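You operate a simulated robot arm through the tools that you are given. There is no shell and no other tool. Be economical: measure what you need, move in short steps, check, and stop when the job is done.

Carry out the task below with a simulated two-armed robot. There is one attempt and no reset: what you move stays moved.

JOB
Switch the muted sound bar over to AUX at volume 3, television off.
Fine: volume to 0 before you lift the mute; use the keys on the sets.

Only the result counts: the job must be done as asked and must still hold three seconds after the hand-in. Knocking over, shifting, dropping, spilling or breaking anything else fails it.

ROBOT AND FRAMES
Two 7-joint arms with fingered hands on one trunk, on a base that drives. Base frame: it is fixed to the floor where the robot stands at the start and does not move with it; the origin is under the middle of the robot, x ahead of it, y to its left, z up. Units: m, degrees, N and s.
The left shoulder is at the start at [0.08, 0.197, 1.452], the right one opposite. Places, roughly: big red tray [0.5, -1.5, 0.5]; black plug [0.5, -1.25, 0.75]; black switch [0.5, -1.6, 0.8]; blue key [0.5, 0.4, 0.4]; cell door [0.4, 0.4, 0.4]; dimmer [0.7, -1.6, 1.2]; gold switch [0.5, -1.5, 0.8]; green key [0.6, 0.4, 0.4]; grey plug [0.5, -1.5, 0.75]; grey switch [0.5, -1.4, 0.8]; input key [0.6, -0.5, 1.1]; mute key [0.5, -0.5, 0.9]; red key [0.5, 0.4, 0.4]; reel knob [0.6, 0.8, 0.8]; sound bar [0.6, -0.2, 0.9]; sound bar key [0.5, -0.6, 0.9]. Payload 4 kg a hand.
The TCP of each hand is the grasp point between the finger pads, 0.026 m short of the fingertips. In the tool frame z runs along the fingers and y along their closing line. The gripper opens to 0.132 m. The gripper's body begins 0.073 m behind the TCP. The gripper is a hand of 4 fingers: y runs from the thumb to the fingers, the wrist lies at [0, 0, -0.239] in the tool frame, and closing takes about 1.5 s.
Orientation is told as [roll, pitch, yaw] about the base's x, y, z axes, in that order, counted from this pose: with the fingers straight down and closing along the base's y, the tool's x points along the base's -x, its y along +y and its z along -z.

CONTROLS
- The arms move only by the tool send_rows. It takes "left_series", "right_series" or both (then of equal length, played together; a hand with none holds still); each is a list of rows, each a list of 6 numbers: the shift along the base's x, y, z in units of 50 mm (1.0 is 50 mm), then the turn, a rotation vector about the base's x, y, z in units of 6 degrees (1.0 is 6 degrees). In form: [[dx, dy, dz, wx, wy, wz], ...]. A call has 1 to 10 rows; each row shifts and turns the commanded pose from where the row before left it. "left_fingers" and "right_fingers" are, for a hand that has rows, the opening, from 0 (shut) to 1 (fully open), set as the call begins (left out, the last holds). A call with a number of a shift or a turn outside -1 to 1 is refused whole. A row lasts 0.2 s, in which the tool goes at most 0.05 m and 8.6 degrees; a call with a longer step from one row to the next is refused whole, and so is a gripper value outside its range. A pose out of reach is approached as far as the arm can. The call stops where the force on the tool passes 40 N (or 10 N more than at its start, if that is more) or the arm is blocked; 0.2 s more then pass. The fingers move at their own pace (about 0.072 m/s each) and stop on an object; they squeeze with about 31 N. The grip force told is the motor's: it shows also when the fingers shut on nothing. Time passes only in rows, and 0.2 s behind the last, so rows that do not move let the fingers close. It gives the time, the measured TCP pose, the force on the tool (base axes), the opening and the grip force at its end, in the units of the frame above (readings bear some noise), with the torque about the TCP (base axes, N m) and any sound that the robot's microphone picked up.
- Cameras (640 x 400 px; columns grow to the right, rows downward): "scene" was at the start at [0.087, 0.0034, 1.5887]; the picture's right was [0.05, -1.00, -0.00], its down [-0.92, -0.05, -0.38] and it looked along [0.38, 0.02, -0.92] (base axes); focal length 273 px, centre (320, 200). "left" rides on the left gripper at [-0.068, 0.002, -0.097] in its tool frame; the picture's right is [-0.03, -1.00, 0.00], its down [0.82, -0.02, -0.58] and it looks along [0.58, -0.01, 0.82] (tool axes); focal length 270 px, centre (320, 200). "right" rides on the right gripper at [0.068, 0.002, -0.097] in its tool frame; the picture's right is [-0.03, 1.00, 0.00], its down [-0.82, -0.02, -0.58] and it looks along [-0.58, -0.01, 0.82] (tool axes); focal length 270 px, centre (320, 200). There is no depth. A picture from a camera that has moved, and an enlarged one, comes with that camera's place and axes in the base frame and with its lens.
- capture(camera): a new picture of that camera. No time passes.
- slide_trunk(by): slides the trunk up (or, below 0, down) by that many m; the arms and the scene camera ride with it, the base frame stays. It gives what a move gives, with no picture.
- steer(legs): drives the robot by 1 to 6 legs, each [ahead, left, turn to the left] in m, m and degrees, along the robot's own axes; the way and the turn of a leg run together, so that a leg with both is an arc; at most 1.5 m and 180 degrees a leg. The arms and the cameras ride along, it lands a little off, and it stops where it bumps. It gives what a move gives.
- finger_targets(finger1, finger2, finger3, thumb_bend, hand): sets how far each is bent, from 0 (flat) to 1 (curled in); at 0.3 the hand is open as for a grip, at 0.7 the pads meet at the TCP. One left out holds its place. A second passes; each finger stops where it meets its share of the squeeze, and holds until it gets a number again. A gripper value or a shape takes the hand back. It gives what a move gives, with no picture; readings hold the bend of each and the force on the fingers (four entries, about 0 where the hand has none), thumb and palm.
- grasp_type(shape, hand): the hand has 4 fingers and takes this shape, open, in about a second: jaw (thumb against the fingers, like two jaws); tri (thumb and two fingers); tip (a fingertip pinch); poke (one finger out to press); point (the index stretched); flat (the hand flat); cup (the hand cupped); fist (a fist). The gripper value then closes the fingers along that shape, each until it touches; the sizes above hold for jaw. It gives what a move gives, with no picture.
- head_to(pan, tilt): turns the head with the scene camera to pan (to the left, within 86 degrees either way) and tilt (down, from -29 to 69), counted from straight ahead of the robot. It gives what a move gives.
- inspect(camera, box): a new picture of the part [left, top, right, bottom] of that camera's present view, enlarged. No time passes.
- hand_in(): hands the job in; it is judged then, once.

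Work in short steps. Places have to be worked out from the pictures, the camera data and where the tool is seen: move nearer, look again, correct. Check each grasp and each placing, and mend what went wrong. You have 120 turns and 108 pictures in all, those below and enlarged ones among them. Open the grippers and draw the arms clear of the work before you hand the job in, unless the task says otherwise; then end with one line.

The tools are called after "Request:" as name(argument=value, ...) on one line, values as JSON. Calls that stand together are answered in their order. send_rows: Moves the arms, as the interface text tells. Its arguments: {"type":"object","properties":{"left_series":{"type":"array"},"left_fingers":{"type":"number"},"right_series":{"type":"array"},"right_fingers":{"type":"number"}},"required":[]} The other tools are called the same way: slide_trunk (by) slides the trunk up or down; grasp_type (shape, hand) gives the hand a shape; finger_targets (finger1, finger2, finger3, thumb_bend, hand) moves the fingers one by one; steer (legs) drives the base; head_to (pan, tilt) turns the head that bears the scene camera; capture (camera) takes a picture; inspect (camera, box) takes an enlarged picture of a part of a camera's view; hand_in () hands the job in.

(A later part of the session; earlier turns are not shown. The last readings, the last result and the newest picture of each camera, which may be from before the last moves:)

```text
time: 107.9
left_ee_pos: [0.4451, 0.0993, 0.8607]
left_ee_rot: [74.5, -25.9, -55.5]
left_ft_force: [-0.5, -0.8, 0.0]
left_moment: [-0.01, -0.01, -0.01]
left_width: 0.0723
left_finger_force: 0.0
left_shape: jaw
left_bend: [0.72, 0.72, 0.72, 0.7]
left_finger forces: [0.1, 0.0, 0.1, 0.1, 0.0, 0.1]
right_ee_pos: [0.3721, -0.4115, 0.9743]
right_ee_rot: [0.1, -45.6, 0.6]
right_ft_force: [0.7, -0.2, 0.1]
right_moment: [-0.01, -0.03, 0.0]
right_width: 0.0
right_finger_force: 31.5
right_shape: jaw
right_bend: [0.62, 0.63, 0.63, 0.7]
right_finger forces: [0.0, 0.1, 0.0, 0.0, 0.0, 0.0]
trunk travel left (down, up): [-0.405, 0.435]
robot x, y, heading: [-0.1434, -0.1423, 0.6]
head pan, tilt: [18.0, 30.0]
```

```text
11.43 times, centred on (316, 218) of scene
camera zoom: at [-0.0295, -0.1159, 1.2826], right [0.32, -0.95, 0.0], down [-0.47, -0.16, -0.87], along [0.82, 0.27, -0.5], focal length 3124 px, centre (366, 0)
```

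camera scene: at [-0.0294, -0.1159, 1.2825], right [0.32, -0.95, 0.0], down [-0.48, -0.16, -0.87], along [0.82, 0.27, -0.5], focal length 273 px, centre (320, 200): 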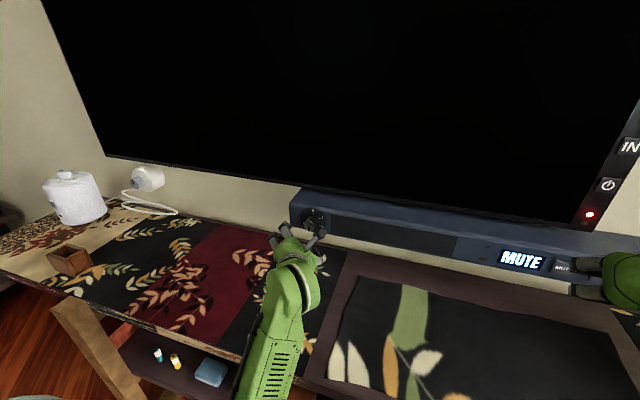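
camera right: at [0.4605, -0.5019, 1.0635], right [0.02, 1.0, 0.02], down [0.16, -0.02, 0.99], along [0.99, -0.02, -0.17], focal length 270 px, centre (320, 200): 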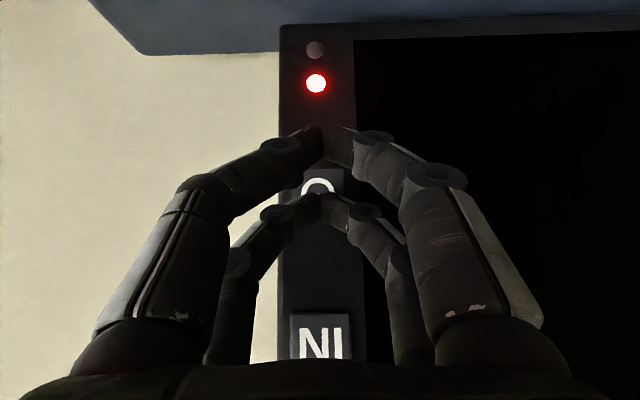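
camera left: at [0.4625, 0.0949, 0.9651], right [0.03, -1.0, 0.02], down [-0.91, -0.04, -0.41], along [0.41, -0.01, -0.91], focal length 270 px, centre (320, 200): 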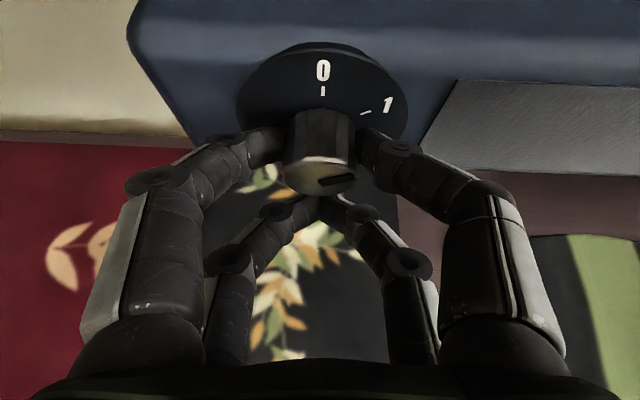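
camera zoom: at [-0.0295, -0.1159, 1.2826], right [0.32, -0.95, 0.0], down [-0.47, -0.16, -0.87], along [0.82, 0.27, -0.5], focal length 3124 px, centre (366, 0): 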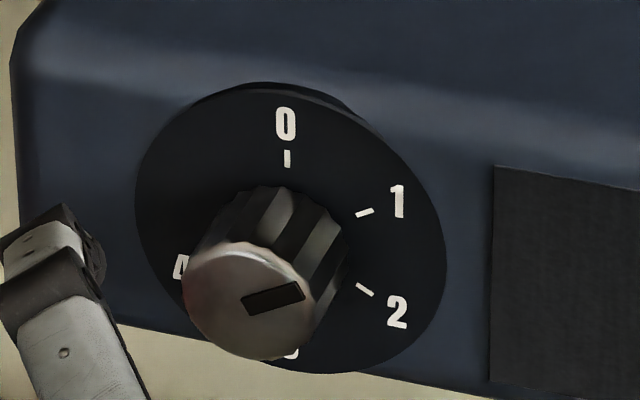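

Pointer at 1. Same stroke once more to reach 0.

Request:
send_rows(left_series=[[0.4, 0, 0, 0, 0, 0], [0.4, 0, 0, 0, 0, 0], [0.3, 0, 0, 0, 0, 0], [0.15, 0, 0, 0, 0, 0], [0.08, 0, 0, 0, 0, 0], [0, 0, 0, 0, 0, 0]])

Request:
send_rows(left_series=[[0, 0, 0, 0, 0, 0], [0, 0, 0, 0, 0, 0], [0, 0, 0, 0, 0, 0], [0, 0, 0, 0, 0, 0], [0, 0, 0, 0, 0, 0], [0, 0, 0, 0, 0, 0], [0, 0, 0, 0, 0, 0]], left_fingers=0)

Request:
send_rows(left_series=[[0, -0.007, -0.004, -1, 0, 0], [0, -0.007, -0.004, -1, 0, 0], [0, -0.007, -0.004, -1, 0, 0], [0, -0.007, -0.004, -1, 0, 0], [0, -0.007, -0.004, -1, 0, 0], [0, -0.007, -0.004, -1, 0, 0], [0, -0.007, -0.004, -1, 0, 0], [0, -0.007, -0.004, -1, 0, 0], [0, -0.007, -0.004, -1, 0, 0], [0, -0.007, -0.004, -1, 0, 0]])

Request:
capture(camera="left")

```text
time: 109.3
left_ee_pos: [0.511, 0.1003, 0.8591]
left_ee_rot: [74.5, -26.1, -55.3]
left_ft_force: [0.2, -0.3, -0.5]
left_moment: [-0.02, 0.01, 0.01]
left_width: 0.0722
left_finger_force: 0.1
left_shape: jaw
left_bend: [0.72, 0.72, 0.72, 0.7]
left_finger forces: [0.0, 0.0, 0.0, 0.0, 0.1, 0.0]
right_ee_pos: [0.3716, -0.4103, 0.9756]
right_ee_rot: [0.1, -45.4, 0.6]
right_ft_force: [0.0, 0.0, 0.3]
right_moment: [-0.01, -0.01, 0.0]
right_width: 0.0005
right_finger_force: 31.0
right_shape: jaw
right_bend: [0.62, 0.63, 0.63, 0.7]
right_finger forces: [0.0, 0.0, 0.0, 0.0, 0.0, 0.1]
trunk travel left (down, up): [-0.405, 0.435]
robot x, y, heading: [-0.1457, -0.1445, 0.2]
head pan, tilt: [18.0, 30.0]
```

```text
time: 110.9
left_ee_pos: [0.5117, 0.0989, 0.8592]
left_ee_rot: [74.5, -26.1, -55.4]
left_ft_force: [0.6, -1.4, 1.3]
left_moment: [-0.01, 0.02, -0.07]
left_width: 0.0136
left_finger_force: 31.3
left_shape: jaw
left_bend: [0.73, 0.61, 0.61, 0.7]
left_finger forces: [26.9, 0.1, 0.0, 0.1, 27.0, 0.1]
right_ee_pos: [0.3709, -0.4104, 0.9745]
right_ee_rot: [0.1, -45.5, 0.6]
right_ft_force: [0.5, 0.5, -0.7]
right_moment: [0.01, 0.0, 0.03]
right_width: 0.0
right_finger_force: 30.5
right_shape: jaw
right_bend: [0.62, 0.63, 0.63, 0.7]
right_finger forces: [0.0, 0.1, 0.1, 0.0, 0.0, 0.0]
trunk travel left (down, up): [-0.405, 0.435]
robot x, y, heading: [-0.1415, -0.1436, 0.3]
head pan, tilt: [18.0, 30.0]
```

```text
time: 113.1
left_ee_pos: [0.5113, 0.0953, 0.8578]
left_ee_rot: [-0.2, -59.3, 1.4]
left_ft_force: [4.6, -2.2, -0.7]
left_moment: [0.04, 0.02, -0.08]
left_width: 0.0132
left_finger_force: 31.3
left_shape: jaw
left_bend: [0.73, 0.61, 0.61, 0.7]
left_finger forces: [26.5, 0.1, 0.0, 0.0, 28.7, 0.0]
right_ee_pos: [0.3726, -0.4117, 0.9745]
right_ee_rot: [0.0, -45.5, 0.5]
right_ft_force: [0.0, -0.2, 0.1]
right_moment: [0.01, -0.03, -0.03]
right_width: 0.0
right_finger_force: 32.1
right_shape: jaw
right_bend: [0.62, 0.63, 0.63, 0.7]
right_finger forces: [0.1, 0.0, 0.0, 0.0, 0.1, 0.0]
trunk travel left (down, up): [-0.405, 0.435]
robot x, y, heading: [-0.1465, -0.145, 0.5]
head pan, tilt: [18.0, 30.0]
```

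```text
46 pictures are left
camera left: at [0.461, 0.0955, 0.9656], right [0.03, -1.0, 0.02], down [-0.91, -0.04, -0.41], along [0.41, -0.01, -0.91], focal length 270 px, centre (320, 200)
```

left: 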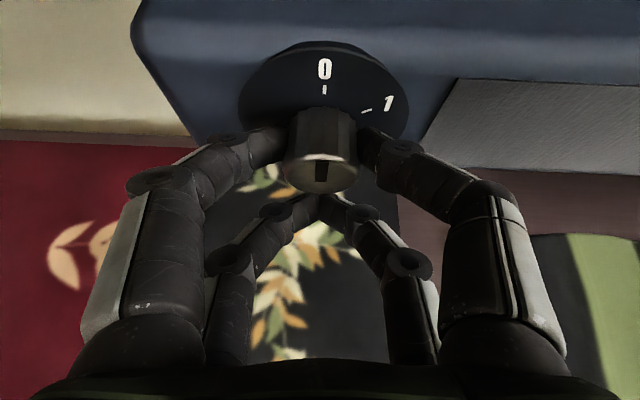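

The pointer is up at 0. I release, retract the left hand and verify.

Request:
send_rows(left_series=[[0, 0, 0, 0, 0, 0], [0, 0, 0, 0, 0, 0], [0, 0, 0, 0, 0, 0], [-0.7, 0, 0, 0, 0, 0], [-0.65, 0, 0, 0, 0, 0], [-0.5, 0, 0, 0, 0, 0]], left_fingers=0.55)

Request:
inspect(camera="scene", box=[288, 200, 344, 235])

Request:
head_to(pan=-20, tilt=35)

Request:
capture(camera="scene")

Request:
capture(camera="right")

```text
time: 114.5
left_ee_pos: [0.4174, 0.0955, 0.8581]
left_ee_rot: [-0.1, -59.3, 1.2]
left_ft_force: [0.3, 0.6, -0.4]
left_moment: [-0.02, 0.02, 0.03]
left_width: 0.072
left_finger_force: 0.0
left_shape: jaw
left_bend: [0.72, 0.72, 0.72, 0.7]
left_finger forces: [0.0, 0.1, 0.0, 0.1, 0.0, 0.0]
right_ee_pos: [0.3708, -0.4109, 0.9752]
right_ee_rot: [0.1, -45.5, 0.6]
right_ft_force: [0.8, 0.2, 0.2]
right_moment: [-0.02, 0.0, 0.01]
right_width: 0.0
right_finger_force: 30.7
right_shape: jaw
right_bend: [0.62, 0.63, 0.63, 0.7]
right_finger forces: [0.0, 0.0, 0.0, 0.0, 0.0, 0.0]
trunk travel left (down, up): [-0.405, 0.435]
robot x, y, heading: [-0.144, -0.1452, 0.5]
head pan, tilt: [18.0, 30.0]
```

```text
11.43 times, centred on (316, 218) of scene
camera zoom: at [-0.0302, -0.1158, 1.2827], right [0.32, -0.95, 0.0], down [-0.47, -0.16, -0.87], along [0.82, 0.27, -0.5], focal length 3124 px, centre (366, 0)
```

zoom: 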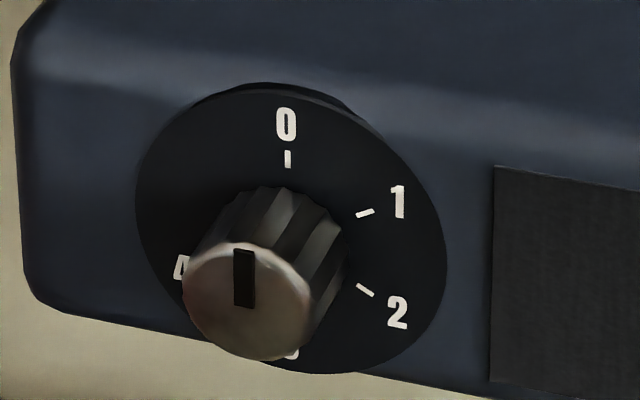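

```text
time: 115.5
left_ee_pos: [0.417, 0.0936, 0.8563]
left_ee_rot: [0.1, -59.4, 1.1]
left_ft_force: [-0.5, 0.7, 0.1]
left_moment: [-0.04, 0.0, 0.04]
left_width: 0.0717
left_finger_force: 0.1
left_shape: jaw
left_bend: [0.72, 0.72, 0.72, 0.7]
left_finger forces: [0.0, 0.1, 0.1, 0.1, 0.1, 0.1]
right_ee_pos: [0.3713, -0.4109, 0.9749]
right_ee_rot: [0.1, -45.5, 0.5]
right_ft_force: [0.2, 0.3, -0.9]
right_moment: [-0.02, -0.01, -0.03]
right_width: 0.0002
right_finger_force: 31.4
right_shape: jaw
right_bend: [0.62, 0.63, 0.63, 0.7]
right_finger forces: [0.0, 0.0, 0.1, 0.1, 0.0, 0.0]
trunk travel left (down, up): [-0.405, 0.435]
robot x, y, heading: [-0.1457, -0.144, 0.8]
head pan, tilt: [-20.0, 35.0]
```

```text
44 pictures are left
camera scene: at [-0.0323, -0.1738, 1.2748], right [-0.33, -0.94, 0.0], down [-0.54, 0.19, -0.82], along [0.77, -0.27, -0.57], focal length 273 px, centre (320, 200)
```

scene: 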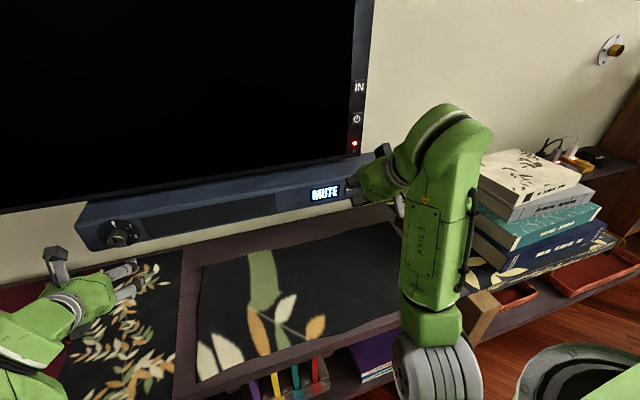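

```text
43 pictures are left
camera right: at [0.2549, -0.4108, 0.9935], right [0.01, 1.0, 0.02], down [0.16, -0.02, 0.99], along [0.99, 0.0, -0.16], focal length 270 px, centre (320, 200)
```

right: 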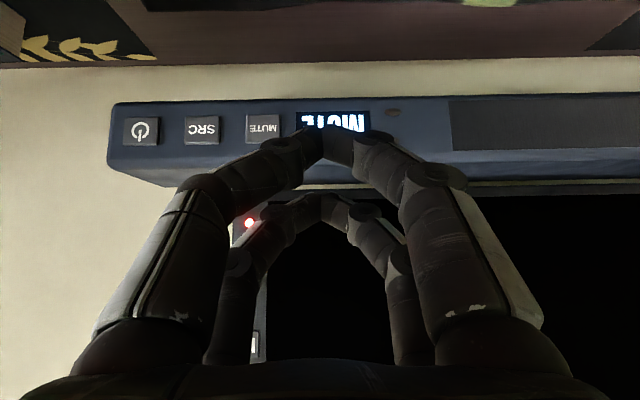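

Volume reads 0. I now shift the base right 0.15 m and 0.04 m ahead for the mute key (≈(0.545,-0.475,0.865)), raising the left hand a bit first.

Request:
send_rows(left_series=[[-0.5, 0, 0.5, 0, 0, 0], [-0.3, 0, 0.5, 0, 0, 0], [0, 0, 0.4, 0, 0, 0]])

Request:
steer(legs=[[0, -0.15, 0], [0.04, 0, 0]])

Request:
capture(camera="right")

```text
time: 116.3
left_ee_pos: [0.3785, 0.0951, 0.9289]
left_ee_rot: [0.0, -59.2, 1.2]
left_ft_force: [-0.4, -0.3, 0.4]
left_moment: [0.02, -0.01, -0.01]
left_width: 0.0722
left_finger_force: 0.0
left_shape: jaw
left_bend: [0.72, 0.72, 0.72, 0.7]
left_finger forces: [0.0, 0.0, 0.0, 0.1, 0.0, 0.0]
right_ee_pos: [0.3723, -0.4105, 0.9745]
right_ee_rot: [0.1, -45.6, 0.6]
right_ft_force: [-0.3, 0.1, 0.4]
right_moment: [0.0, 0.01, 0.01]
right_width: 0.0
right_finger_force: 30.8
right_shape: jaw
right_bend: [0.62, 0.63, 0.63, 0.7]
right_finger forces: [0.0, 0.1, 0.0, 0.1, 0.0, 0.1]
trunk travel left (down, up): [-0.405, 0.435]
robot x, y, heading: [-0.1463, -0.1438, 0.2]
head pan, tilt: [-20.0, 35.0]
```

```text
time: 118.2
left_ee_pos: [0.417, -0.054, 0.9285]
left_ee_rot: [-0.1, -59.3, 1.2]
left_ft_force: [-0.1, 0.3, -0.2]
left_moment: [0.0, -0.01, -0.03]
left_width: 0.0719
left_finger_force: 0.1
left_shape: jaw
left_bend: [0.72, 0.72, 0.72, 0.7]
left_finger forces: [0.0, 0.0, 0.1, 0.1, 0.0, 0.1]
right_ee_pos: [0.411, -0.5588, 0.9747]
right_ee_rot: [0.0, -45.6, 0.6]
right_ft_force: [0.8, -0.4, 0.4]
right_moment: [-0.01, 0.01, 0.0]
right_width: 0.0
right_finger_force: 31.4
right_shape: jaw
right_bend: [0.62, 0.63, 0.63, 0.7]
right_finger forces: [0.1, 0.1, 0.0, 0.1, 0.1, 0.0]
trunk travel left (down, up): [-0.405, 0.435]
robot x, y, heading: [-0.1036, -0.294, 0.5]
head pan, tilt: [-20.0, 35.0]
```

```text
42 pictures are left
camera right: at [0.2946, -0.5594, 0.9939], right [0.01, 1.0, 0.02], down [0.16, -0.02, 0.99], along [0.99, 0.0, -0.16], focal length 270 px, centre (320, 200)
```

right: 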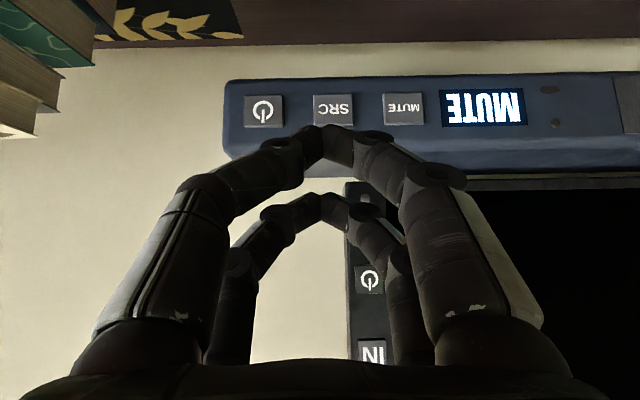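

Mute key at (0.545,-0.4745,0.863). I move the TCP to (0.46,-0.4745,0.870).

Request:
send_rows(right_series=[[0.2, 0.42, -0.52, 0, 0, 0], [0.2, 0.42, -0.52, 0, 0, 0], [0.2, 0.42, -0.52, 0, 0, 0], [0.38, 0.42, -0.52, 0, 0, 0], [0, 0, 0, 0, 0, 0]])

Request:
capture(camera="right")

```text
time: 119.4
left_ee_pos: [0.4183, -0.0536, 0.9285]
left_ee_rot: [-0.1, -59.3, 1.2]
left_ft_force: [0.0, -0.5, -0.6]
left_moment: [0.01, 0.01, 0.0]
left_width: 0.0725
left_finger_force: 0.0
left_shape: jaw
left_bend: [0.72, 0.72, 0.72, 0.7]
left_finger forces: [0.1, 0.0, 0.0, 0.0, 0.1, 0.0]
right_ee_pos: [0.461, -0.4749, 0.8717]
right_ee_rot: [0.1, -45.6, 0.6]
right_ft_force: [-0.3, -0.3, 0.3]
right_moment: [-0.02, 0.04, 0.02]
right_width: 0.0
right_finger_force: 31.3
right_shape: jaw
right_bend: [0.62, 0.63, 0.63, 0.7]
right_finger forces: [0.1, 0.0, 0.1, 0.1, 0.0, 0.0]
trunk travel left (down, up): [-0.405, 0.435]
robot x, y, heading: [-0.1046, -0.2951, 0.5]
head pan, tilt: [-20.0, 35.0]
```

```text
41 pictures are left
camera right: at [0.3445, -0.4747, 0.8902], right [0.01, 1.0, 0.02], down [0.16, -0.02, 0.99], along [0.99, 0.0, -0.16], focal length 270 px, centre (320, 200)
```

right: 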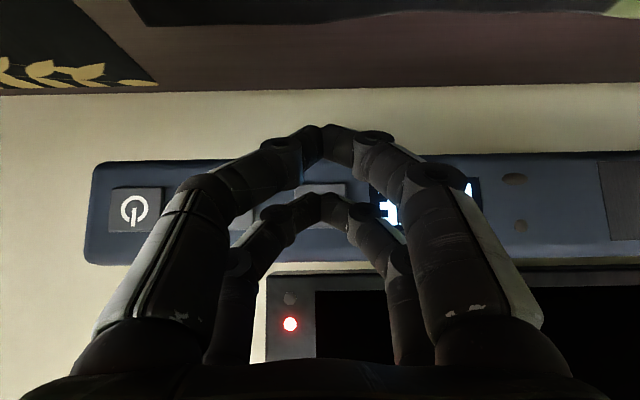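

Aligned with the mute key. I advance to 0.50, then in 3 mm rows.

Request:
send_rows(right_series=[[0.4, 0, 0, 0, 0, 0], [0.35, 0, 0, 0, 0, 0], [0, 0, 0, 0, 0, 0]])

Request:
send_rows(right_series=[[0.06, 0, 0, 0, 0, 0], [0.06, 0, 0, 0, 0, 0], [0.06, 0, 0, 0, 0, 0]])

Request:
capture(camera="right")

```text
time: 120.2
left_ee_pos: [0.4177, -0.0541, 0.9278]
left_ee_rot: [0.0, -59.3, 1.2]
left_ft_force: [0.6, 0.5, 0.3]
left_moment: [-0.04, 0.0, -0.04]
left_width: 0.072
left_finger_force: 0.1
left_shape: jaw
left_bend: [0.72, 0.72, 0.72, 0.7]
left_finger forces: [0.0, 0.1, 0.1, 0.0, 0.0, 0.0]
right_ee_pos: [0.4987, -0.4746, 0.8699]
right_ee_rot: [0.1, -45.5, 0.6]
right_ft_force: [-0.3, -0.2, 0.0]
right_moment: [0.0, -0.04, -0.01]
right_width: 0.0
right_finger_force: 31.2
right_shape: jaw
right_bend: [0.62, 0.63, 0.63, 0.7]
right_finger forces: [0.1, 0.0, 0.0, 0.0, 0.0, 0.0]
trunk travel left (down, up): [-0.405, 0.435]
robot x, y, heading: [-0.1064, -0.2942, 0.4]
head pan, tilt: [-20.0, 35.0]
```

```text
time: 121.0
left_ee_pos: [0.4187, -0.054, 0.9273]
left_ee_rot: [0.0, -59.3, 1.2]
left_ft_force: [-0.3, 0.3, 0.1]
left_moment: [0.03, -0.01, 0.0]
left_width: 0.0721
left_finger_force: 0.1
left_shape: jaw
left_bend: [0.72, 0.72, 0.72, 0.7]
left_finger forces: [0.0, 0.1, 0.0, 0.1, 0.1, 0.1]
right_ee_pos: [0.5072, -0.4743, 0.8704]
right_ee_rot: [0.0, -45.4, 0.6]
right_ft_force: [-0.4, 0.3, 0.6]
right_moment: [0.03, -0.01, 0.02]
right_width: 0.0
right_finger_force: 31.1
right_shape: jaw
right_bend: [0.62, 0.63, 0.63, 0.7]
right_finger forces: [0.1, 0.0, 0.0, 0.1, 0.0, 0.0]
trunk travel left (down, up): [-0.405, 0.435]
robot x, y, heading: [-0.1095, -0.2928, 0.6]
head pan, tilt: [-20.0, 35.0]
```

```text
40 pictures are left
camera right: at [0.391, -0.4749, 0.8891], right [0.01, 1.0, 0.02], down [0.16, -0.02, 0.99], along [0.99, 0.0, -0.16], focal length 270 px, centre (320, 200)
```

right: 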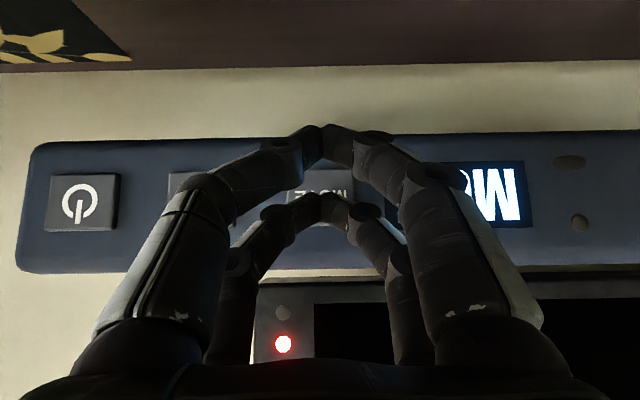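

Request:
send_rows(right_series=[[0.06, 0, 0, 0, 0, 0], [0.06, 0, 0, 0, 0, 0]])

```text
time: 121.6
left_ee_pos: [0.4179, -0.0544, 0.929]
left_ee_rot: [0.0, -59.3, 1.1]
left_ft_force: [-0.8, 0.2, -0.1]
left_moment: [0.05, 0.02, 0.01]
left_width: 0.0721
left_finger_force: 0.1
left_shape: jaw
left_bend: [0.72, 0.72, 0.72, 0.7]
left_finger forces: [0.0, 0.0, 0.0, 0.0, 0.1, 0.0]
right_ee_pos: [0.5128, -0.475, 0.8704]
right_ee_rot: [0.1, -45.5, 0.7]
right_ft_force: [-8.1, 1.4, -0.7]
right_moment: [0.01, 0.05, 0.03]
right_width: 0.0002
right_finger_force: 31.0
right_shape: jaw
right_bend: [0.62, 0.63, 0.63, 0.7]
right_finger forces: [0.0, 0.0, 0.0, 0.1, 0.1, 0.0]
trunk travel left (down, up): [-0.405, 0.435]
robot x, y, heading: [-0.1055, -0.2958, 0.1]
head pan, tilt: [-20.0, 35.0]
heard: click
```

Click heard. I back off 5 cm and read the display.

Request:
send_rows(right_series=[[-0.5, 0, 0, 0, 0, 0], [-0.5, 0, 0, 0, 0, 0], [0, -0.4, 0, 0, 0, 0], [0, -0.5, 0, 0, 0, 0], [0, -0.48, 0, 0, 0, 0]])

Request:
capture(camera="right")

```text
time: 122.8
left_ee_pos: [0.4191, -0.0539, 0.9281]
left_ee_rot: [0.0, -59.3, 1.2]
left_ft_force: [-0.5, 0.1, -0.7]
left_moment: [-0.01, -0.01, 0.0]
left_width: 0.0722
left_finger_force: 0.1
left_shape: jaw
left_bend: [0.72, 0.72, 0.72, 0.7]
left_finger forces: [0.0, 0.0, 0.0, 0.1, 0.0, 0.1]
right_ee_pos: [0.4643, -0.5468, 0.8701]
right_ee_rot: [0.1, -45.5, 0.6]
right_ft_force: [-0.7, -0.3, 0.2]
right_moment: [-0.02, 0.02, -0.03]
right_width: 0.0003
right_finger_force: 30.8
right_shape: jaw
right_bend: [0.62, 0.63, 0.63, 0.7]
right_finger forces: [0.0, 0.1, 0.0, 0.0, 0.0, 0.0]
trunk travel left (down, up): [-0.405, 0.435]
robot x, y, heading: [-0.105, -0.2938, 0.3]
head pan, tilt: [-20.0, 35.0]
```

```text
39 pictures are left
camera right: at [0.3472, -0.5461, 0.8884], right [0.01, 1.0, 0.02], down [0.16, -0.02, 0.99], along [0.99, 0.0, -0.16], focal length 270 px, centre (320, 200)
```

right: 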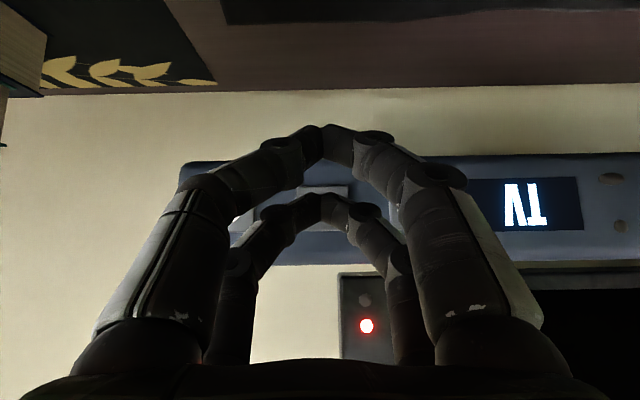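

Unmuted: source shows TV. Now SRC: shift y +3 mm, press to x≈0.513, and retract to 0.49.

Request:
send_rows(right_series=[[0.4, 0.06, 0, 0, 0, 0], [0.35, 0, 0, 0, 0, 0], [0.06, 0, 0, 0, 0, 0], [0.06, 0, 0, 0, 0, 0], [0.06, 0, 0, 0, 0, 0], [0, 0, 0, 0, 0, 0]])

Request:
capture(camera="right")

```text
time: 124.2
left_ee_pos: [0.4182, -0.0537, 0.9284]
left_ee_rot: [0.1, -59.4, 1.2]
left_ft_force: [0.5, -0.5, 0.6]
left_moment: [-0.03, -0.01, 0.0]
left_width: 0.0723
left_finger_force: 0.1
left_shape: jaw
left_bend: [0.72, 0.72, 0.72, 0.7]
left_finger forces: [0.1, 0.1, 0.1, 0.0, 0.0, 0.1]
right_ee_pos: [0.5092, -0.5417, 0.8715]
right_ee_rot: [0.1, -45.6, 0.6]
right_ft_force: [-0.6, 0.3, 0.3]
right_moment: [0.02, 0.03, 0.0]
right_width: 0.0001
right_finger_force: 30.8
right_shape: jaw
right_bend: [0.62, 0.63, 0.63, 0.7]
right_finger forces: [0.0, 0.1, 0.0, 0.0, 0.1, 0.0]
trunk travel left (down, up): [-0.405, 0.435]
robot x, y, heading: [-0.1051, -0.2956, 0.3]
head pan, tilt: [-20.0, 35.0]
```

```text
38 pictures are left
camera right: at [0.393, -0.5418, 0.8895], right [0.01, 1.0, 0.02], down [0.16, -0.02, 0.99], along [0.99, 0.0, -0.16], focal length 270 px, centre (320, 200)
```

right: 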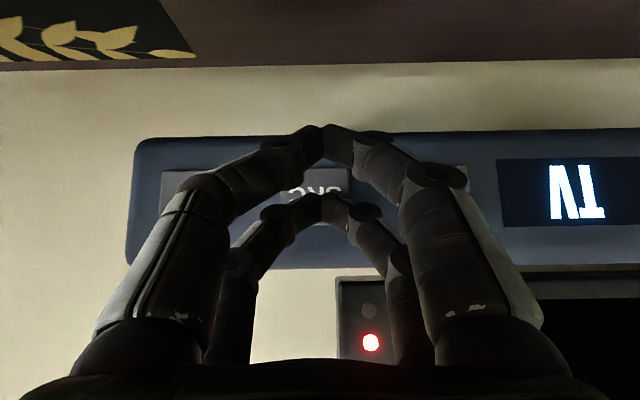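

Lined up with SRC, not yet pressed. Two 2.5 mm rows more.

Request:
send_rows(right_series=[[0.05, 0, 0, 0, 0, 0], [0.05, 0, 0, 0, 0, 0]])

Request:
capture(camera="right")

```text
time: 124.8
left_ee_pos: [0.4154, -0.0542, 0.9296]
left_ee_rot: [0.0, -59.4, 1.1]
left_ft_force: [0.4, 0.0, 0.1]
left_moment: [-0.03, 0.0, 0.01]
left_width: 0.0721
left_finger_force: 0.1
left_shape: jaw
left_bend: [0.72, 0.72, 0.72, 0.7]
left_finger forces: [0.1, 0.0, 0.0, 0.0, 0.0, 0.0]
right_ee_pos: [0.5123, -0.5423, 0.8711]
right_ee_rot: [0.1, -45.6, 0.5]
right_ft_force: [-16.8, 0.0, -1.5]
right_moment: [0.01, 0.15, 0.0]
right_width: 0.0
right_finger_force: 31.5
right_shape: jaw
right_bend: [0.62, 0.63, 0.64, 0.7]
right_finger forces: [0.1, 0.0, 0.0, 0.0, 0.0, 0.0]
trunk travel left (down, up): [-0.405, 0.435]
robot x, y, heading: [-0.1088, -0.2934, 0.6]
head pan, tilt: [-20.0, 35.0]
heard: click
```

```text
37 pictures are left
camera right: at [0.3962, -0.5418, 0.8894], right [0.01, 1.0, 0.02], down [0.16, -0.02, 0.99], along [0.99, 0.0, -0.16], focal length 270 px, centre (320, 200)
```

right: 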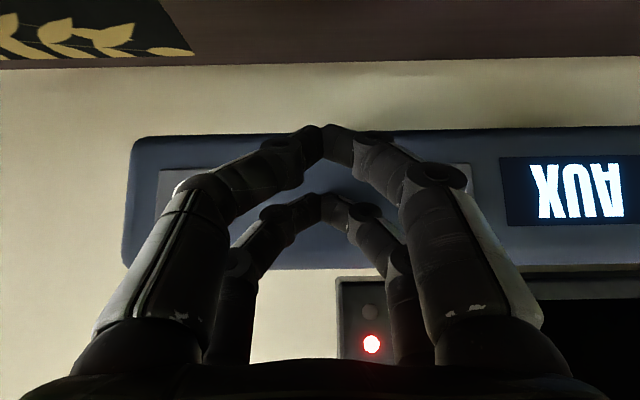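

Source is AUX. I retreat the right hand up and back, and drive the base back to the knob position.

Request:
send_rows(right_series=[[-0.5, 0, 0, 0, 0, 0], [-0.5, 0, 0.3, 0, 0, 0], [-0.5, 0, 0.6, 0, 0, 0], [-0.5, 0, 0.6, 0, 0, 0], [0, 0, 0.5, 0, 0, 0]])

Request:
steer(legs=[[-0.04, 0, 0], [0, 0.15, 0]])

Request:
head_to(pan=18, tilt=30)

Request:
capture(camera="left")

```text
time: 126.0
left_ee_pos: [0.4198, -0.054, 0.9288]
left_ee_rot: [0.1, -59.3, 1.2]
left_ft_force: [0.3, -0.2, 0.0]
left_moment: [0.01, -0.03, -0.01]
left_width: 0.0722
left_finger_force: 0.0
left_shape: jaw
left_bend: [0.72, 0.72, 0.72, 0.7]
left_finger forces: [0.0, 0.0, 0.0, 0.0, 0.0, 0.0]
right_ee_pos: [0.4157, -0.5422, 0.9691]
right_ee_rot: [0.1, -45.3, 0.7]
right_ft_force: [-0.1, 0.4, -0.6]
right_moment: [0.01, -0.01, 0.04]
right_width: 0.0001
right_finger_force: 30.8
right_shape: jaw
right_bend: [0.62, 0.63, 0.63, 0.7]
right_finger forces: [0.0, 0.0, 0.0, 0.0, 0.0, 0.0]
trunk travel left (down, up): [-0.405, 0.435]
robot x, y, heading: [-0.1031, -0.2934, 0.5]
head pan, tilt: [-20.0, 35.0]
```

```text
time: 127.8
left_ee_pos: [0.3775, 0.0999, 0.9269]
left_ee_rot: [0.0, -59.3, 1.4]
left_ft_force: [-1.2, 0.3, -0.6]
left_moment: [-0.03, 0.0, 0.01]
left_width: 0.0721
left_finger_force: 0.1
left_shape: jaw
left_bend: [0.72, 0.72, 0.72, 0.7]
left_finger forces: [0.1, 0.0, 0.0, 0.0, 0.0, 0.0]
right_ee_pos: [0.3762, -0.3883, 0.9702]
right_ee_rot: [-0.1, -45.5, 0.8]
right_ft_force: [-0.6, 0.1, -0.2]
right_moment: [0.0, 0.0, 0.01]
right_width: 0.0
right_finger_force: 31.0
right_shape: jaw
right_bend: [0.62, 0.63, 0.63, 0.7]
right_finger forces: [0.0, 0.0, 0.0, 0.1, 0.0, 0.0]
trunk travel left (down, up): [-0.405, 0.435]
robot x, y, heading: [-0.1437, -0.1399, 0.8]
head pan, tilt: [-20.0, 35.0]
```

```text
time: 128.9
left_ee_pos: [0.3759, 0.1003, 0.9289]
left_ee_rot: [0.0, -59.3, 1.4]
left_ft_force: [0.0, -1.1, -0.8]
left_moment: [-0.01, -0.02, 0.01]
left_width: 0.0722
left_finger_force: 0.1
left_shape: jaw
left_bend: [0.72, 0.72, 0.72, 0.7]
left_finger forces: [0.0, 0.1, 0.0, 0.0, 0.0, 0.0]
right_ee_pos: [0.3749, -0.3886, 0.9711]
right_ee_rot: [-0.1, -45.5, 0.8]
right_ft_force: [-0.8, -0.1, 0.8]
right_moment: [0.02, -0.01, 0.0]
right_width: 0.0
right_finger_force: 31.1
right_shape: jaw
right_bend: [0.62, 0.63, 0.63, 0.7]
right_finger forces: [0.0, 0.0, 0.1, 0.0, 0.0, 0.0]
trunk travel left (down, up): [-0.405, 0.435]
robot x, y, heading: [-0.1445, -0.1425, 0.4]
head pan, tilt: [18.0, 30.0]
```

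```text
36 pictures are left
camera left: at [0.327, 0.0995, 1.0359], right [0.04, -1.0, 0.02], down [-0.91, -0.04, -0.41], along [0.41, -0.01, -0.91], focal length 270 px, centre (320, 200)
```

left: 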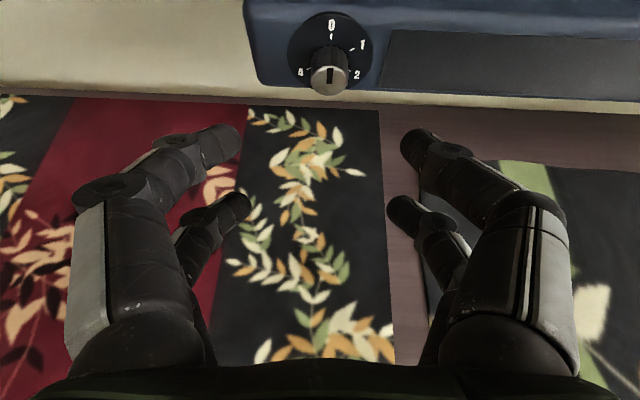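

I bring the left hand to the knob at roll ≈0, grip, and turn clockwise 60° (0→1).

Request:
send_rows(left_series=[[0.3, -0.096, -0.5, 0, 0, 0], [0.3, 0, -0.5, 0, 0, 0], [0.3, 0, -0.42, 0, 0, 0], [0.4, 0, 0, 0, 0, 0], [0.4, 0, 0, 0, 0, 0], [0.4, 0, 0, 0, 0, 0], [0.3, 0, 0, 0, 0, 0], [0.2, 0, 0, 0, 0, 0], [0.1, 0, 0, 0, 0, 0], [0, 0, 0, 0, 0, 0]])

Request:
capture(camera="left")

```text
time: 131.1
left_ee_pos: [0.5116, 0.0932, 0.8581]
left_ee_rot: [-0.1, -59.3, 1.3]
left_ft_force: [0.1, -0.3, -0.4]
left_moment: [-0.02, -0.01, 0.03]
left_width: 0.0722
left_finger_force: 0.1
left_shape: jaw
left_bend: [0.72, 0.72, 0.72, 0.7]
left_finger forces: [0.0, 0.0, 0.0, 0.0, 0.0, 0.0]
right_ee_pos: [0.3746, -0.3889, 0.9694]
right_ee_rot: [-0.1, -45.5, 0.8]
right_ft_force: [-0.6, -0.2, 0.5]
right_moment: [0.0, 0.05, 0.02]
right_width: 0.0
right_finger_force: 31.0
right_shape: jaw
right_bend: [0.62, 0.63, 0.63, 0.7]
right_finger forces: [0.0, 0.1, 0.0, 0.0, 0.0, 0.0]
trunk travel left (down, up): [-0.405, 0.435]
robot x, y, heading: [-0.1458, -0.1399, 0.6]
head pan, tilt: [18.0, 30.0]
```

```text
35 pictures are left
camera left: at [0.4617, 0.0937, 0.9652], right [0.04, -1.0, 0.02], down [-0.91, -0.04, -0.41], along [0.41, -0.01, -0.91], focal length 270 px, centre (320, 200)
```

left: 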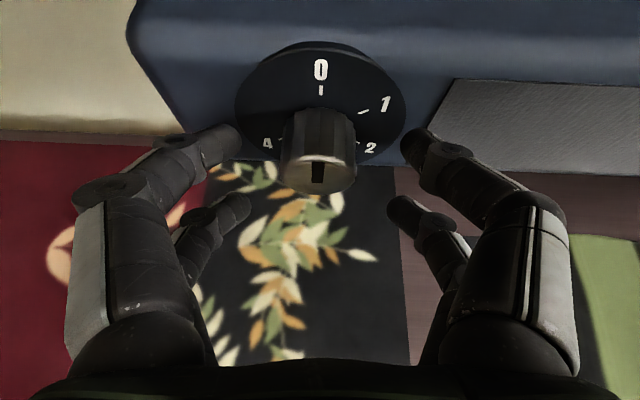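

The knob is well between the fingers. I shift y +2 mm, close, turn +60°, release and retract.

Request:
send_rows(left_series=[[0, 0.04, 0, 0, 0, 0], [0, 0, 0, 0, 0, 0], [0, 0, 0, 0, 0, 0], [0, 0, 0, 0, 0, 0], [0, 0, 0, 0, 0, 0], [0, 0, 0, 0, 0, 0], [0, 0, 0, 0, 0, 0]], left_fingers=0)

Request:
send_rows(left_series=[[0, 0.007, 0.004, 1, 0, 0], [0, 0.007, 0.004, 1, 0, 0], [0, 0.007, 0.004, 1, 0, 0], [0, 0.007, 0.004, 1, 0, 0], [0, 0.007, 0.004, 1, 0, 0], [0, 0.007, 0.004, 1, 0, 0], [0, 0.007, 0.004, 1, 0, 0], [0, 0.007, 0.004, 1, 0, 0], [0, 0.007, 0.004, 1, 0, 0], [0, 0.007, 0.004, 1, 0, 0]])

Request:
send_rows(left_series=[[0, 0, 0, 0, 0, 0], [0, 0, 0, 0, 0, 0], [0, 0, 0, 0, 0, 0], [-0.7, 0, 0, 0, 0, 0], [-0.7, 0, 0, 0, 0, 0]], left_fingers=0.55)

Request:
inspect(camera="scene", box=[288, 200, 344, 235])

```text
time: 132.7
left_ee_pos: [0.5111, 0.0959, 0.8578]
left_ee_rot: [-0.1, -59.2, 1.3]
left_ft_force: [2.9, -0.3, 2.7]
left_moment: [-0.01, -0.04, -0.06]
left_width: 0.014
left_finger_force: 31.2
left_shape: jaw
left_bend: [0.73, 0.61, 0.61, 0.7]
left_finger forces: [26.9, 0.0, 0.0, 0.1, 27.1, 0.0]
right_ee_pos: [0.3756, -0.3887, 0.9695]
right_ee_rot: [0.0, -45.5, 0.8]
right_ft_force: [-0.8, 0.2, -0.1]
right_moment: [0.0, -0.03, -0.01]
right_width: 0.0
right_finger_force: 30.2
right_shape: jaw
right_bend: [0.62, 0.63, 0.63, 0.7]
right_finger forces: [0.0, 0.0, 0.0, 0.0, 0.0, 0.0]
trunk travel left (down, up): [-0.405, 0.435]
robot x, y, heading: [-0.1473, -0.14, 0.7]
head pan, tilt: [18.0, 30.0]
```

```text
time: 134.9
left_ee_pos: [0.5119, 0.0996, 0.8607]
left_ee_rot: [74.9, -25.9, -55.5]
left_ft_force: [2.5, -4.6, 7.0]
left_moment: [-0.03, -0.13, -0.15]
left_width: 0.0141
left_finger_force: 31.2
left_shape: jaw
left_bend: [0.73, 0.61, 0.61, 0.7]
left_finger forces: [31.3, 0.0, 0.0, 0.0, 28.0, 0.1]
right_ee_pos: [0.3747, -0.3908, 0.9699]
right_ee_rot: [0.0, -45.6, 0.6]
right_ft_force: [0.5, -0.6, -0.3]
right_moment: [0.03, -0.02, 0.03]
right_width: 0.0001
right_finger_force: 31.0
right_shape: jaw
right_bend: [0.62, 0.63, 0.63, 0.7]
right_finger forces: [0.1, 0.0, 0.0, 0.1, 0.0, 0.0]
trunk travel left (down, up): [-0.405, 0.435]
robot x, y, heading: [-0.1504, -0.1451, 0.7]
head pan, tilt: [18.0, 30.0]
```

```text
time: 136.1
left_ee_pos: [0.4416, 0.1009, 0.8605]
left_ee_rot: [74.7, -26.1, -55.4]
left_ft_force: [-0.8, -0.9, -0.2]
left_moment: [-0.03, 0.01, 0.02]
left_width: 0.0722
left_finger_force: 0.1
left_shape: jaw
left_bend: [0.72, 0.72, 0.72, 0.7]
left_finger forces: [0.0, 0.1, 0.0, 0.0, 0.1, 0.0]
right_ee_pos: [0.3741, -0.3872, 0.971]
right_ee_rot: [-0.1, -45.6, 0.9]
right_ft_force: [0.6, 0.1, 0.1]
right_moment: [0.01, -0.01, -0.01]
right_width: 0.0
right_finger_force: 31.6
right_shape: jaw
right_bend: [0.62, 0.63, 0.63, 0.7]
right_finger forces: [0.0, 0.0, 0.1, 0.0, 0.0, 0.0]
trunk travel left (down, up): [-0.405, 0.435]
robot x, y, heading: [-0.1462, -0.1407, 0.7]
head pan, tilt: [18.0, 30.0]
```

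```text
11.43 times, centred on (316, 218) of scene
camera zoom: at [-0.031, -0.1122, 1.2827], right [0.32, -0.95, 0.0], down [-0.47, -0.16, -0.87], along [0.82, 0.28, -0.5], focal length 3124 px, centre (366, 0)
```

zoom: 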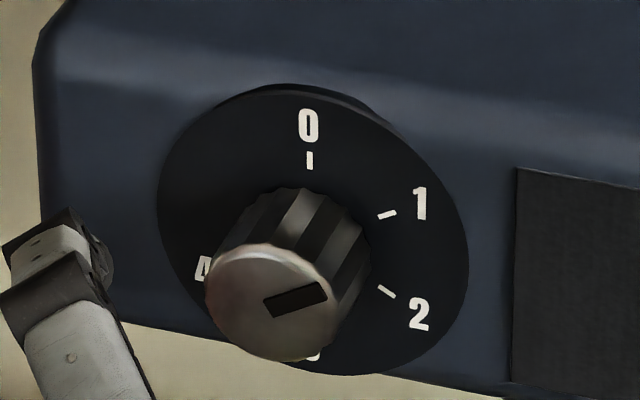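

At 1. I roll back to 0° while clear of the knob, re-enter, and do the 1→2 stroke.

Request:
send_rows(left_series=[[0, -0.007, -0.004, -1, 0, 0], [0, -0.007, -0.004, -1, 0, 0], [0, -0.007, -0.004, -1, 0, 0], [0, -0.007, -0.004, -1, 0, 0], [0, -0.007, -0.004, -1, 0, 0], [0, -0.007, -0.004, -1, 0, 0], [0, -0.007, -0.004, -1, 0, 0], [0, -0.007, -0.004, -1, 0, 0], [0, -0.007, -0.004, -1, 0, 0], [0, -0.007, -0.004, -1, 0, 0]])

Request:
send_rows(left_series=[[0.4, 0, 0, 0, 0, 0], [0.4, 0, 0, 0, 0, 0], [0.3, 0, 0, 0, 0, 0], [0.2, 0, 0, 0, 0, 0], [0.1, 0, 0, 0, 0, 0], [0, 0, 0, 0, 0, 0]])

Request:
send_rows(left_series=[[0, 0, 0, 0, 0, 0], [0, 0, 0, 0, 0, 0], [0, 0, 0, 0, 0, 0], [0, 0, 0, 0, 0, 0], [0, 0, 0, 0, 0, 0], [0, 0, 0, 0, 0, 0], [0, 0, 0, 0, 0, 0]], left_fingers=0)

Request:
send_rows(left_series=[[0, 0.007, 0.004, 1, 0, 0], [0, 0.007, 0.004, 1, 0, 0], [0, 0.007, 0.004, 1, 0, 0], [0, 0.007, 0.004, 1, 0, 0], [0, 0.007, 0.004, 1, 0, 0], [0, 0.007, 0.004, 1, 0, 0], [0, 0.007, 0.004, 1, 0, 0], [0, 0.007, 0.004, 1, 0, 0], [0, 0.007, 0.004, 1, 0, 0], [0, 0.007, 0.004, 1, 0, 0]])

Request:
send_rows(left_series=[[0, 0, 0, 0, 0, 0], [0, 0, 0, 0, 0, 0], [0, 0, 0, 0, 0, 0], [-0.7, 0, 0, 0, 0, 0], [-0.7, 0, 0, 0, 0, 0]], left_fingers=0.55)

Request:
inspect(camera="scene", box=[288, 200, 344, 235])

```text
time: 138.3
left_ee_pos: [0.4413, 0.096, 0.8562]
left_ee_rot: [-0.3, -59.3, 1.6]
left_ft_force: [0.8, -0.1, 0.6]
left_moment: [-0.01, 0.0, -0.04]
left_width: 0.0719
left_finger_force: 0.2
left_shape: jaw
left_bend: [0.72, 0.72, 0.72, 0.7]
left_finger forces: [0.0, 0.1, 0.1, 0.1, 0.1, 0.0]
right_ee_pos: [0.3741, -0.3886, 0.9689]
right_ee_rot: [-0.1, -45.5, 0.7]
right_ft_force: [-1.0, 0.0, 0.5]
right_moment: [0.01, 0.01, -0.01]
right_width: 0.0
right_finger_force: 31.1
right_shape: jaw
right_bend: [0.62, 0.63, 0.63, 0.7]
right_finger forces: [0.1, 0.0, 0.0, 0.1, 0.0, 0.0]
trunk travel left (down, up): [-0.405, 0.435]
robot x, y, heading: [-0.1481, -0.1424, 0.6]
head pan, tilt: [18.0, 30.0]
```

```text
time: 139.7
left_ee_pos: [0.5121, 0.0959, 0.8566]
left_ee_rot: [0.0, -59.3, 1.3]
left_ft_force: [0.2, 0.9, 0.6]
left_moment: [-0.01, -0.02, 0.02]
left_width: 0.072
left_finger_force: 0.0
left_shape: jaw
left_bend: [0.72, 0.72, 0.72, 0.7]
left_finger forces: [0.0, 0.0, 0.1, 0.0, 0.0, 0.1]
right_ee_pos: [0.3744, -0.3884, 0.9707]
right_ee_rot: [-0.1, -45.5, 0.8]
right_ft_force: [-0.1, -0.8, -0.3]
right_moment: [-0.02, 0.03, -0.01]
right_width: 0.0001
right_finger_force: 31.0
right_shape: jaw
right_bend: [0.62, 0.63, 0.63, 0.7]
right_finger forces: [0.0, 0.0, 0.1, 0.0, 0.0, 0.0]
trunk travel left (down, up): [-0.405, 0.435]
robot x, y, heading: [-0.1424, -0.145, 0.5]
head pan, tilt: [18.0, 30.0]
```

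```text
time: 141.3
left_ee_pos: [0.5115, 0.0955, 0.8555]
left_ee_rot: [0.1, -59.3, 1.4]
left_ft_force: [2.6, -0.7, -0.3]
left_moment: [0.0, 0.03, -0.03]
left_width: 0.014
left_finger_force: 31.1
left_shape: jaw
left_bend: [0.73, 0.61, 0.61, 0.7]
left_finger forces: [27.5, 0.0, 0.1, 0.0, 27.7, 0.0]
right_ee_pos: [0.3754, -0.3884, 0.9701]
right_ee_rot: [0.0, -45.5, 0.8]
right_ft_force: [0.2, -0.4, -0.3]
right_moment: [-0.03, -0.03, 0.02]
right_width: 0.0
right_finger_force: 31.0
right_shape: jaw
right_bend: [0.62, 0.63, 0.63, 0.7]
right_finger forces: [0.1, 0.0, 0.1, 0.0, 0.1, 0.0]
trunk travel left (down, up): [-0.405, 0.435]
robot x, y, heading: [-0.1444, -0.1369, 0.6]
head pan, tilt: [18.0, 30.0]
```

```text
time: 143.5
left_ee_pos: [0.5121, 0.1018, 0.859]
left_ee_rot: [74.7, -26.1, -55.4]
left_ft_force: [3.3, -2.1, 2.1]
left_moment: [-0.04, 0.02, -0.08]
left_width: 0.0136
left_finger_force: 31.5
left_shape: jaw
left_bend: [0.73, 0.61, 0.61, 0.7]
left_finger forces: [29.1, 0.1, 0.0, 0.0, 28.2, 0.0]
right_ee_pos: [0.3752, -0.3896, 0.97]
right_ee_rot: [0.1, -45.5, 0.9]
right_ft_force: [-0.9, -0.4, -0.7]
right_moment: [0.0, -0.01, 0.03]
right_width: 0.0
right_finger_force: 30.6
right_shape: jaw
right_bend: [0.62, 0.63, 0.63, 0.7]
right_finger forces: [0.0, 0.0, 0.0, 0.0, 0.1, 0.0]
trunk travel left (down, up): [-0.405, 0.435]
robot x, y, heading: [-0.1443, -0.1415, 0.5]
head pan, tilt: [18.0, 30.0]
```

```text
time: 144.7
left_ee_pos: [0.441, 0.1014, 0.8609]
left_ee_rot: [74.6, -26.2, -55.4]
left_ft_force: [0.1, 0.6, -0.6]
left_moment: [0.01, 0.0, 0.0]
left_width: 0.0718
left_finger_force: 0.1
left_shape: jaw
left_bend: [0.72, 0.72, 0.72, 0.7]
left_finger forces: [0.1, 0.0, 0.1, 0.1, 0.0, 0.0]
right_ee_pos: [0.3737, -0.3886, 0.9718]
right_ee_rot: [0.0, -45.6, 0.9]
right_ft_force: [-0.8, -0.8, 0.4]
right_moment: [0.03, -0.03, 0.01]
right_width: 0.0
right_finger_force: 30.5
right_shape: jaw
right_bend: [0.62, 0.63, 0.63, 0.7]
right_finger forces: [0.0, 0.0, 0.0, 0.1, 0.0, 0.0]
trunk travel left (down, up): [-0.405, 0.435]
robot x, y, heading: [-0.1446, -0.1404, 0.5]
head pan, tilt: [18.0, 30.0]
```

```text
11.43 times, centred on (316, 218) of scene
camera zoom: at [-0.0309, -0.1122, 1.2827], right [0.32, -0.95, 0.0], down [-0.47, -0.16, -0.87], along [0.82, 0.28, -0.5], focal length 3124 px, centre (366, 0)
```

zoom: 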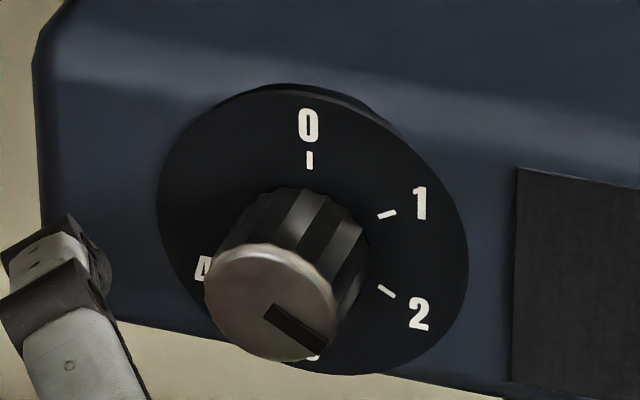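

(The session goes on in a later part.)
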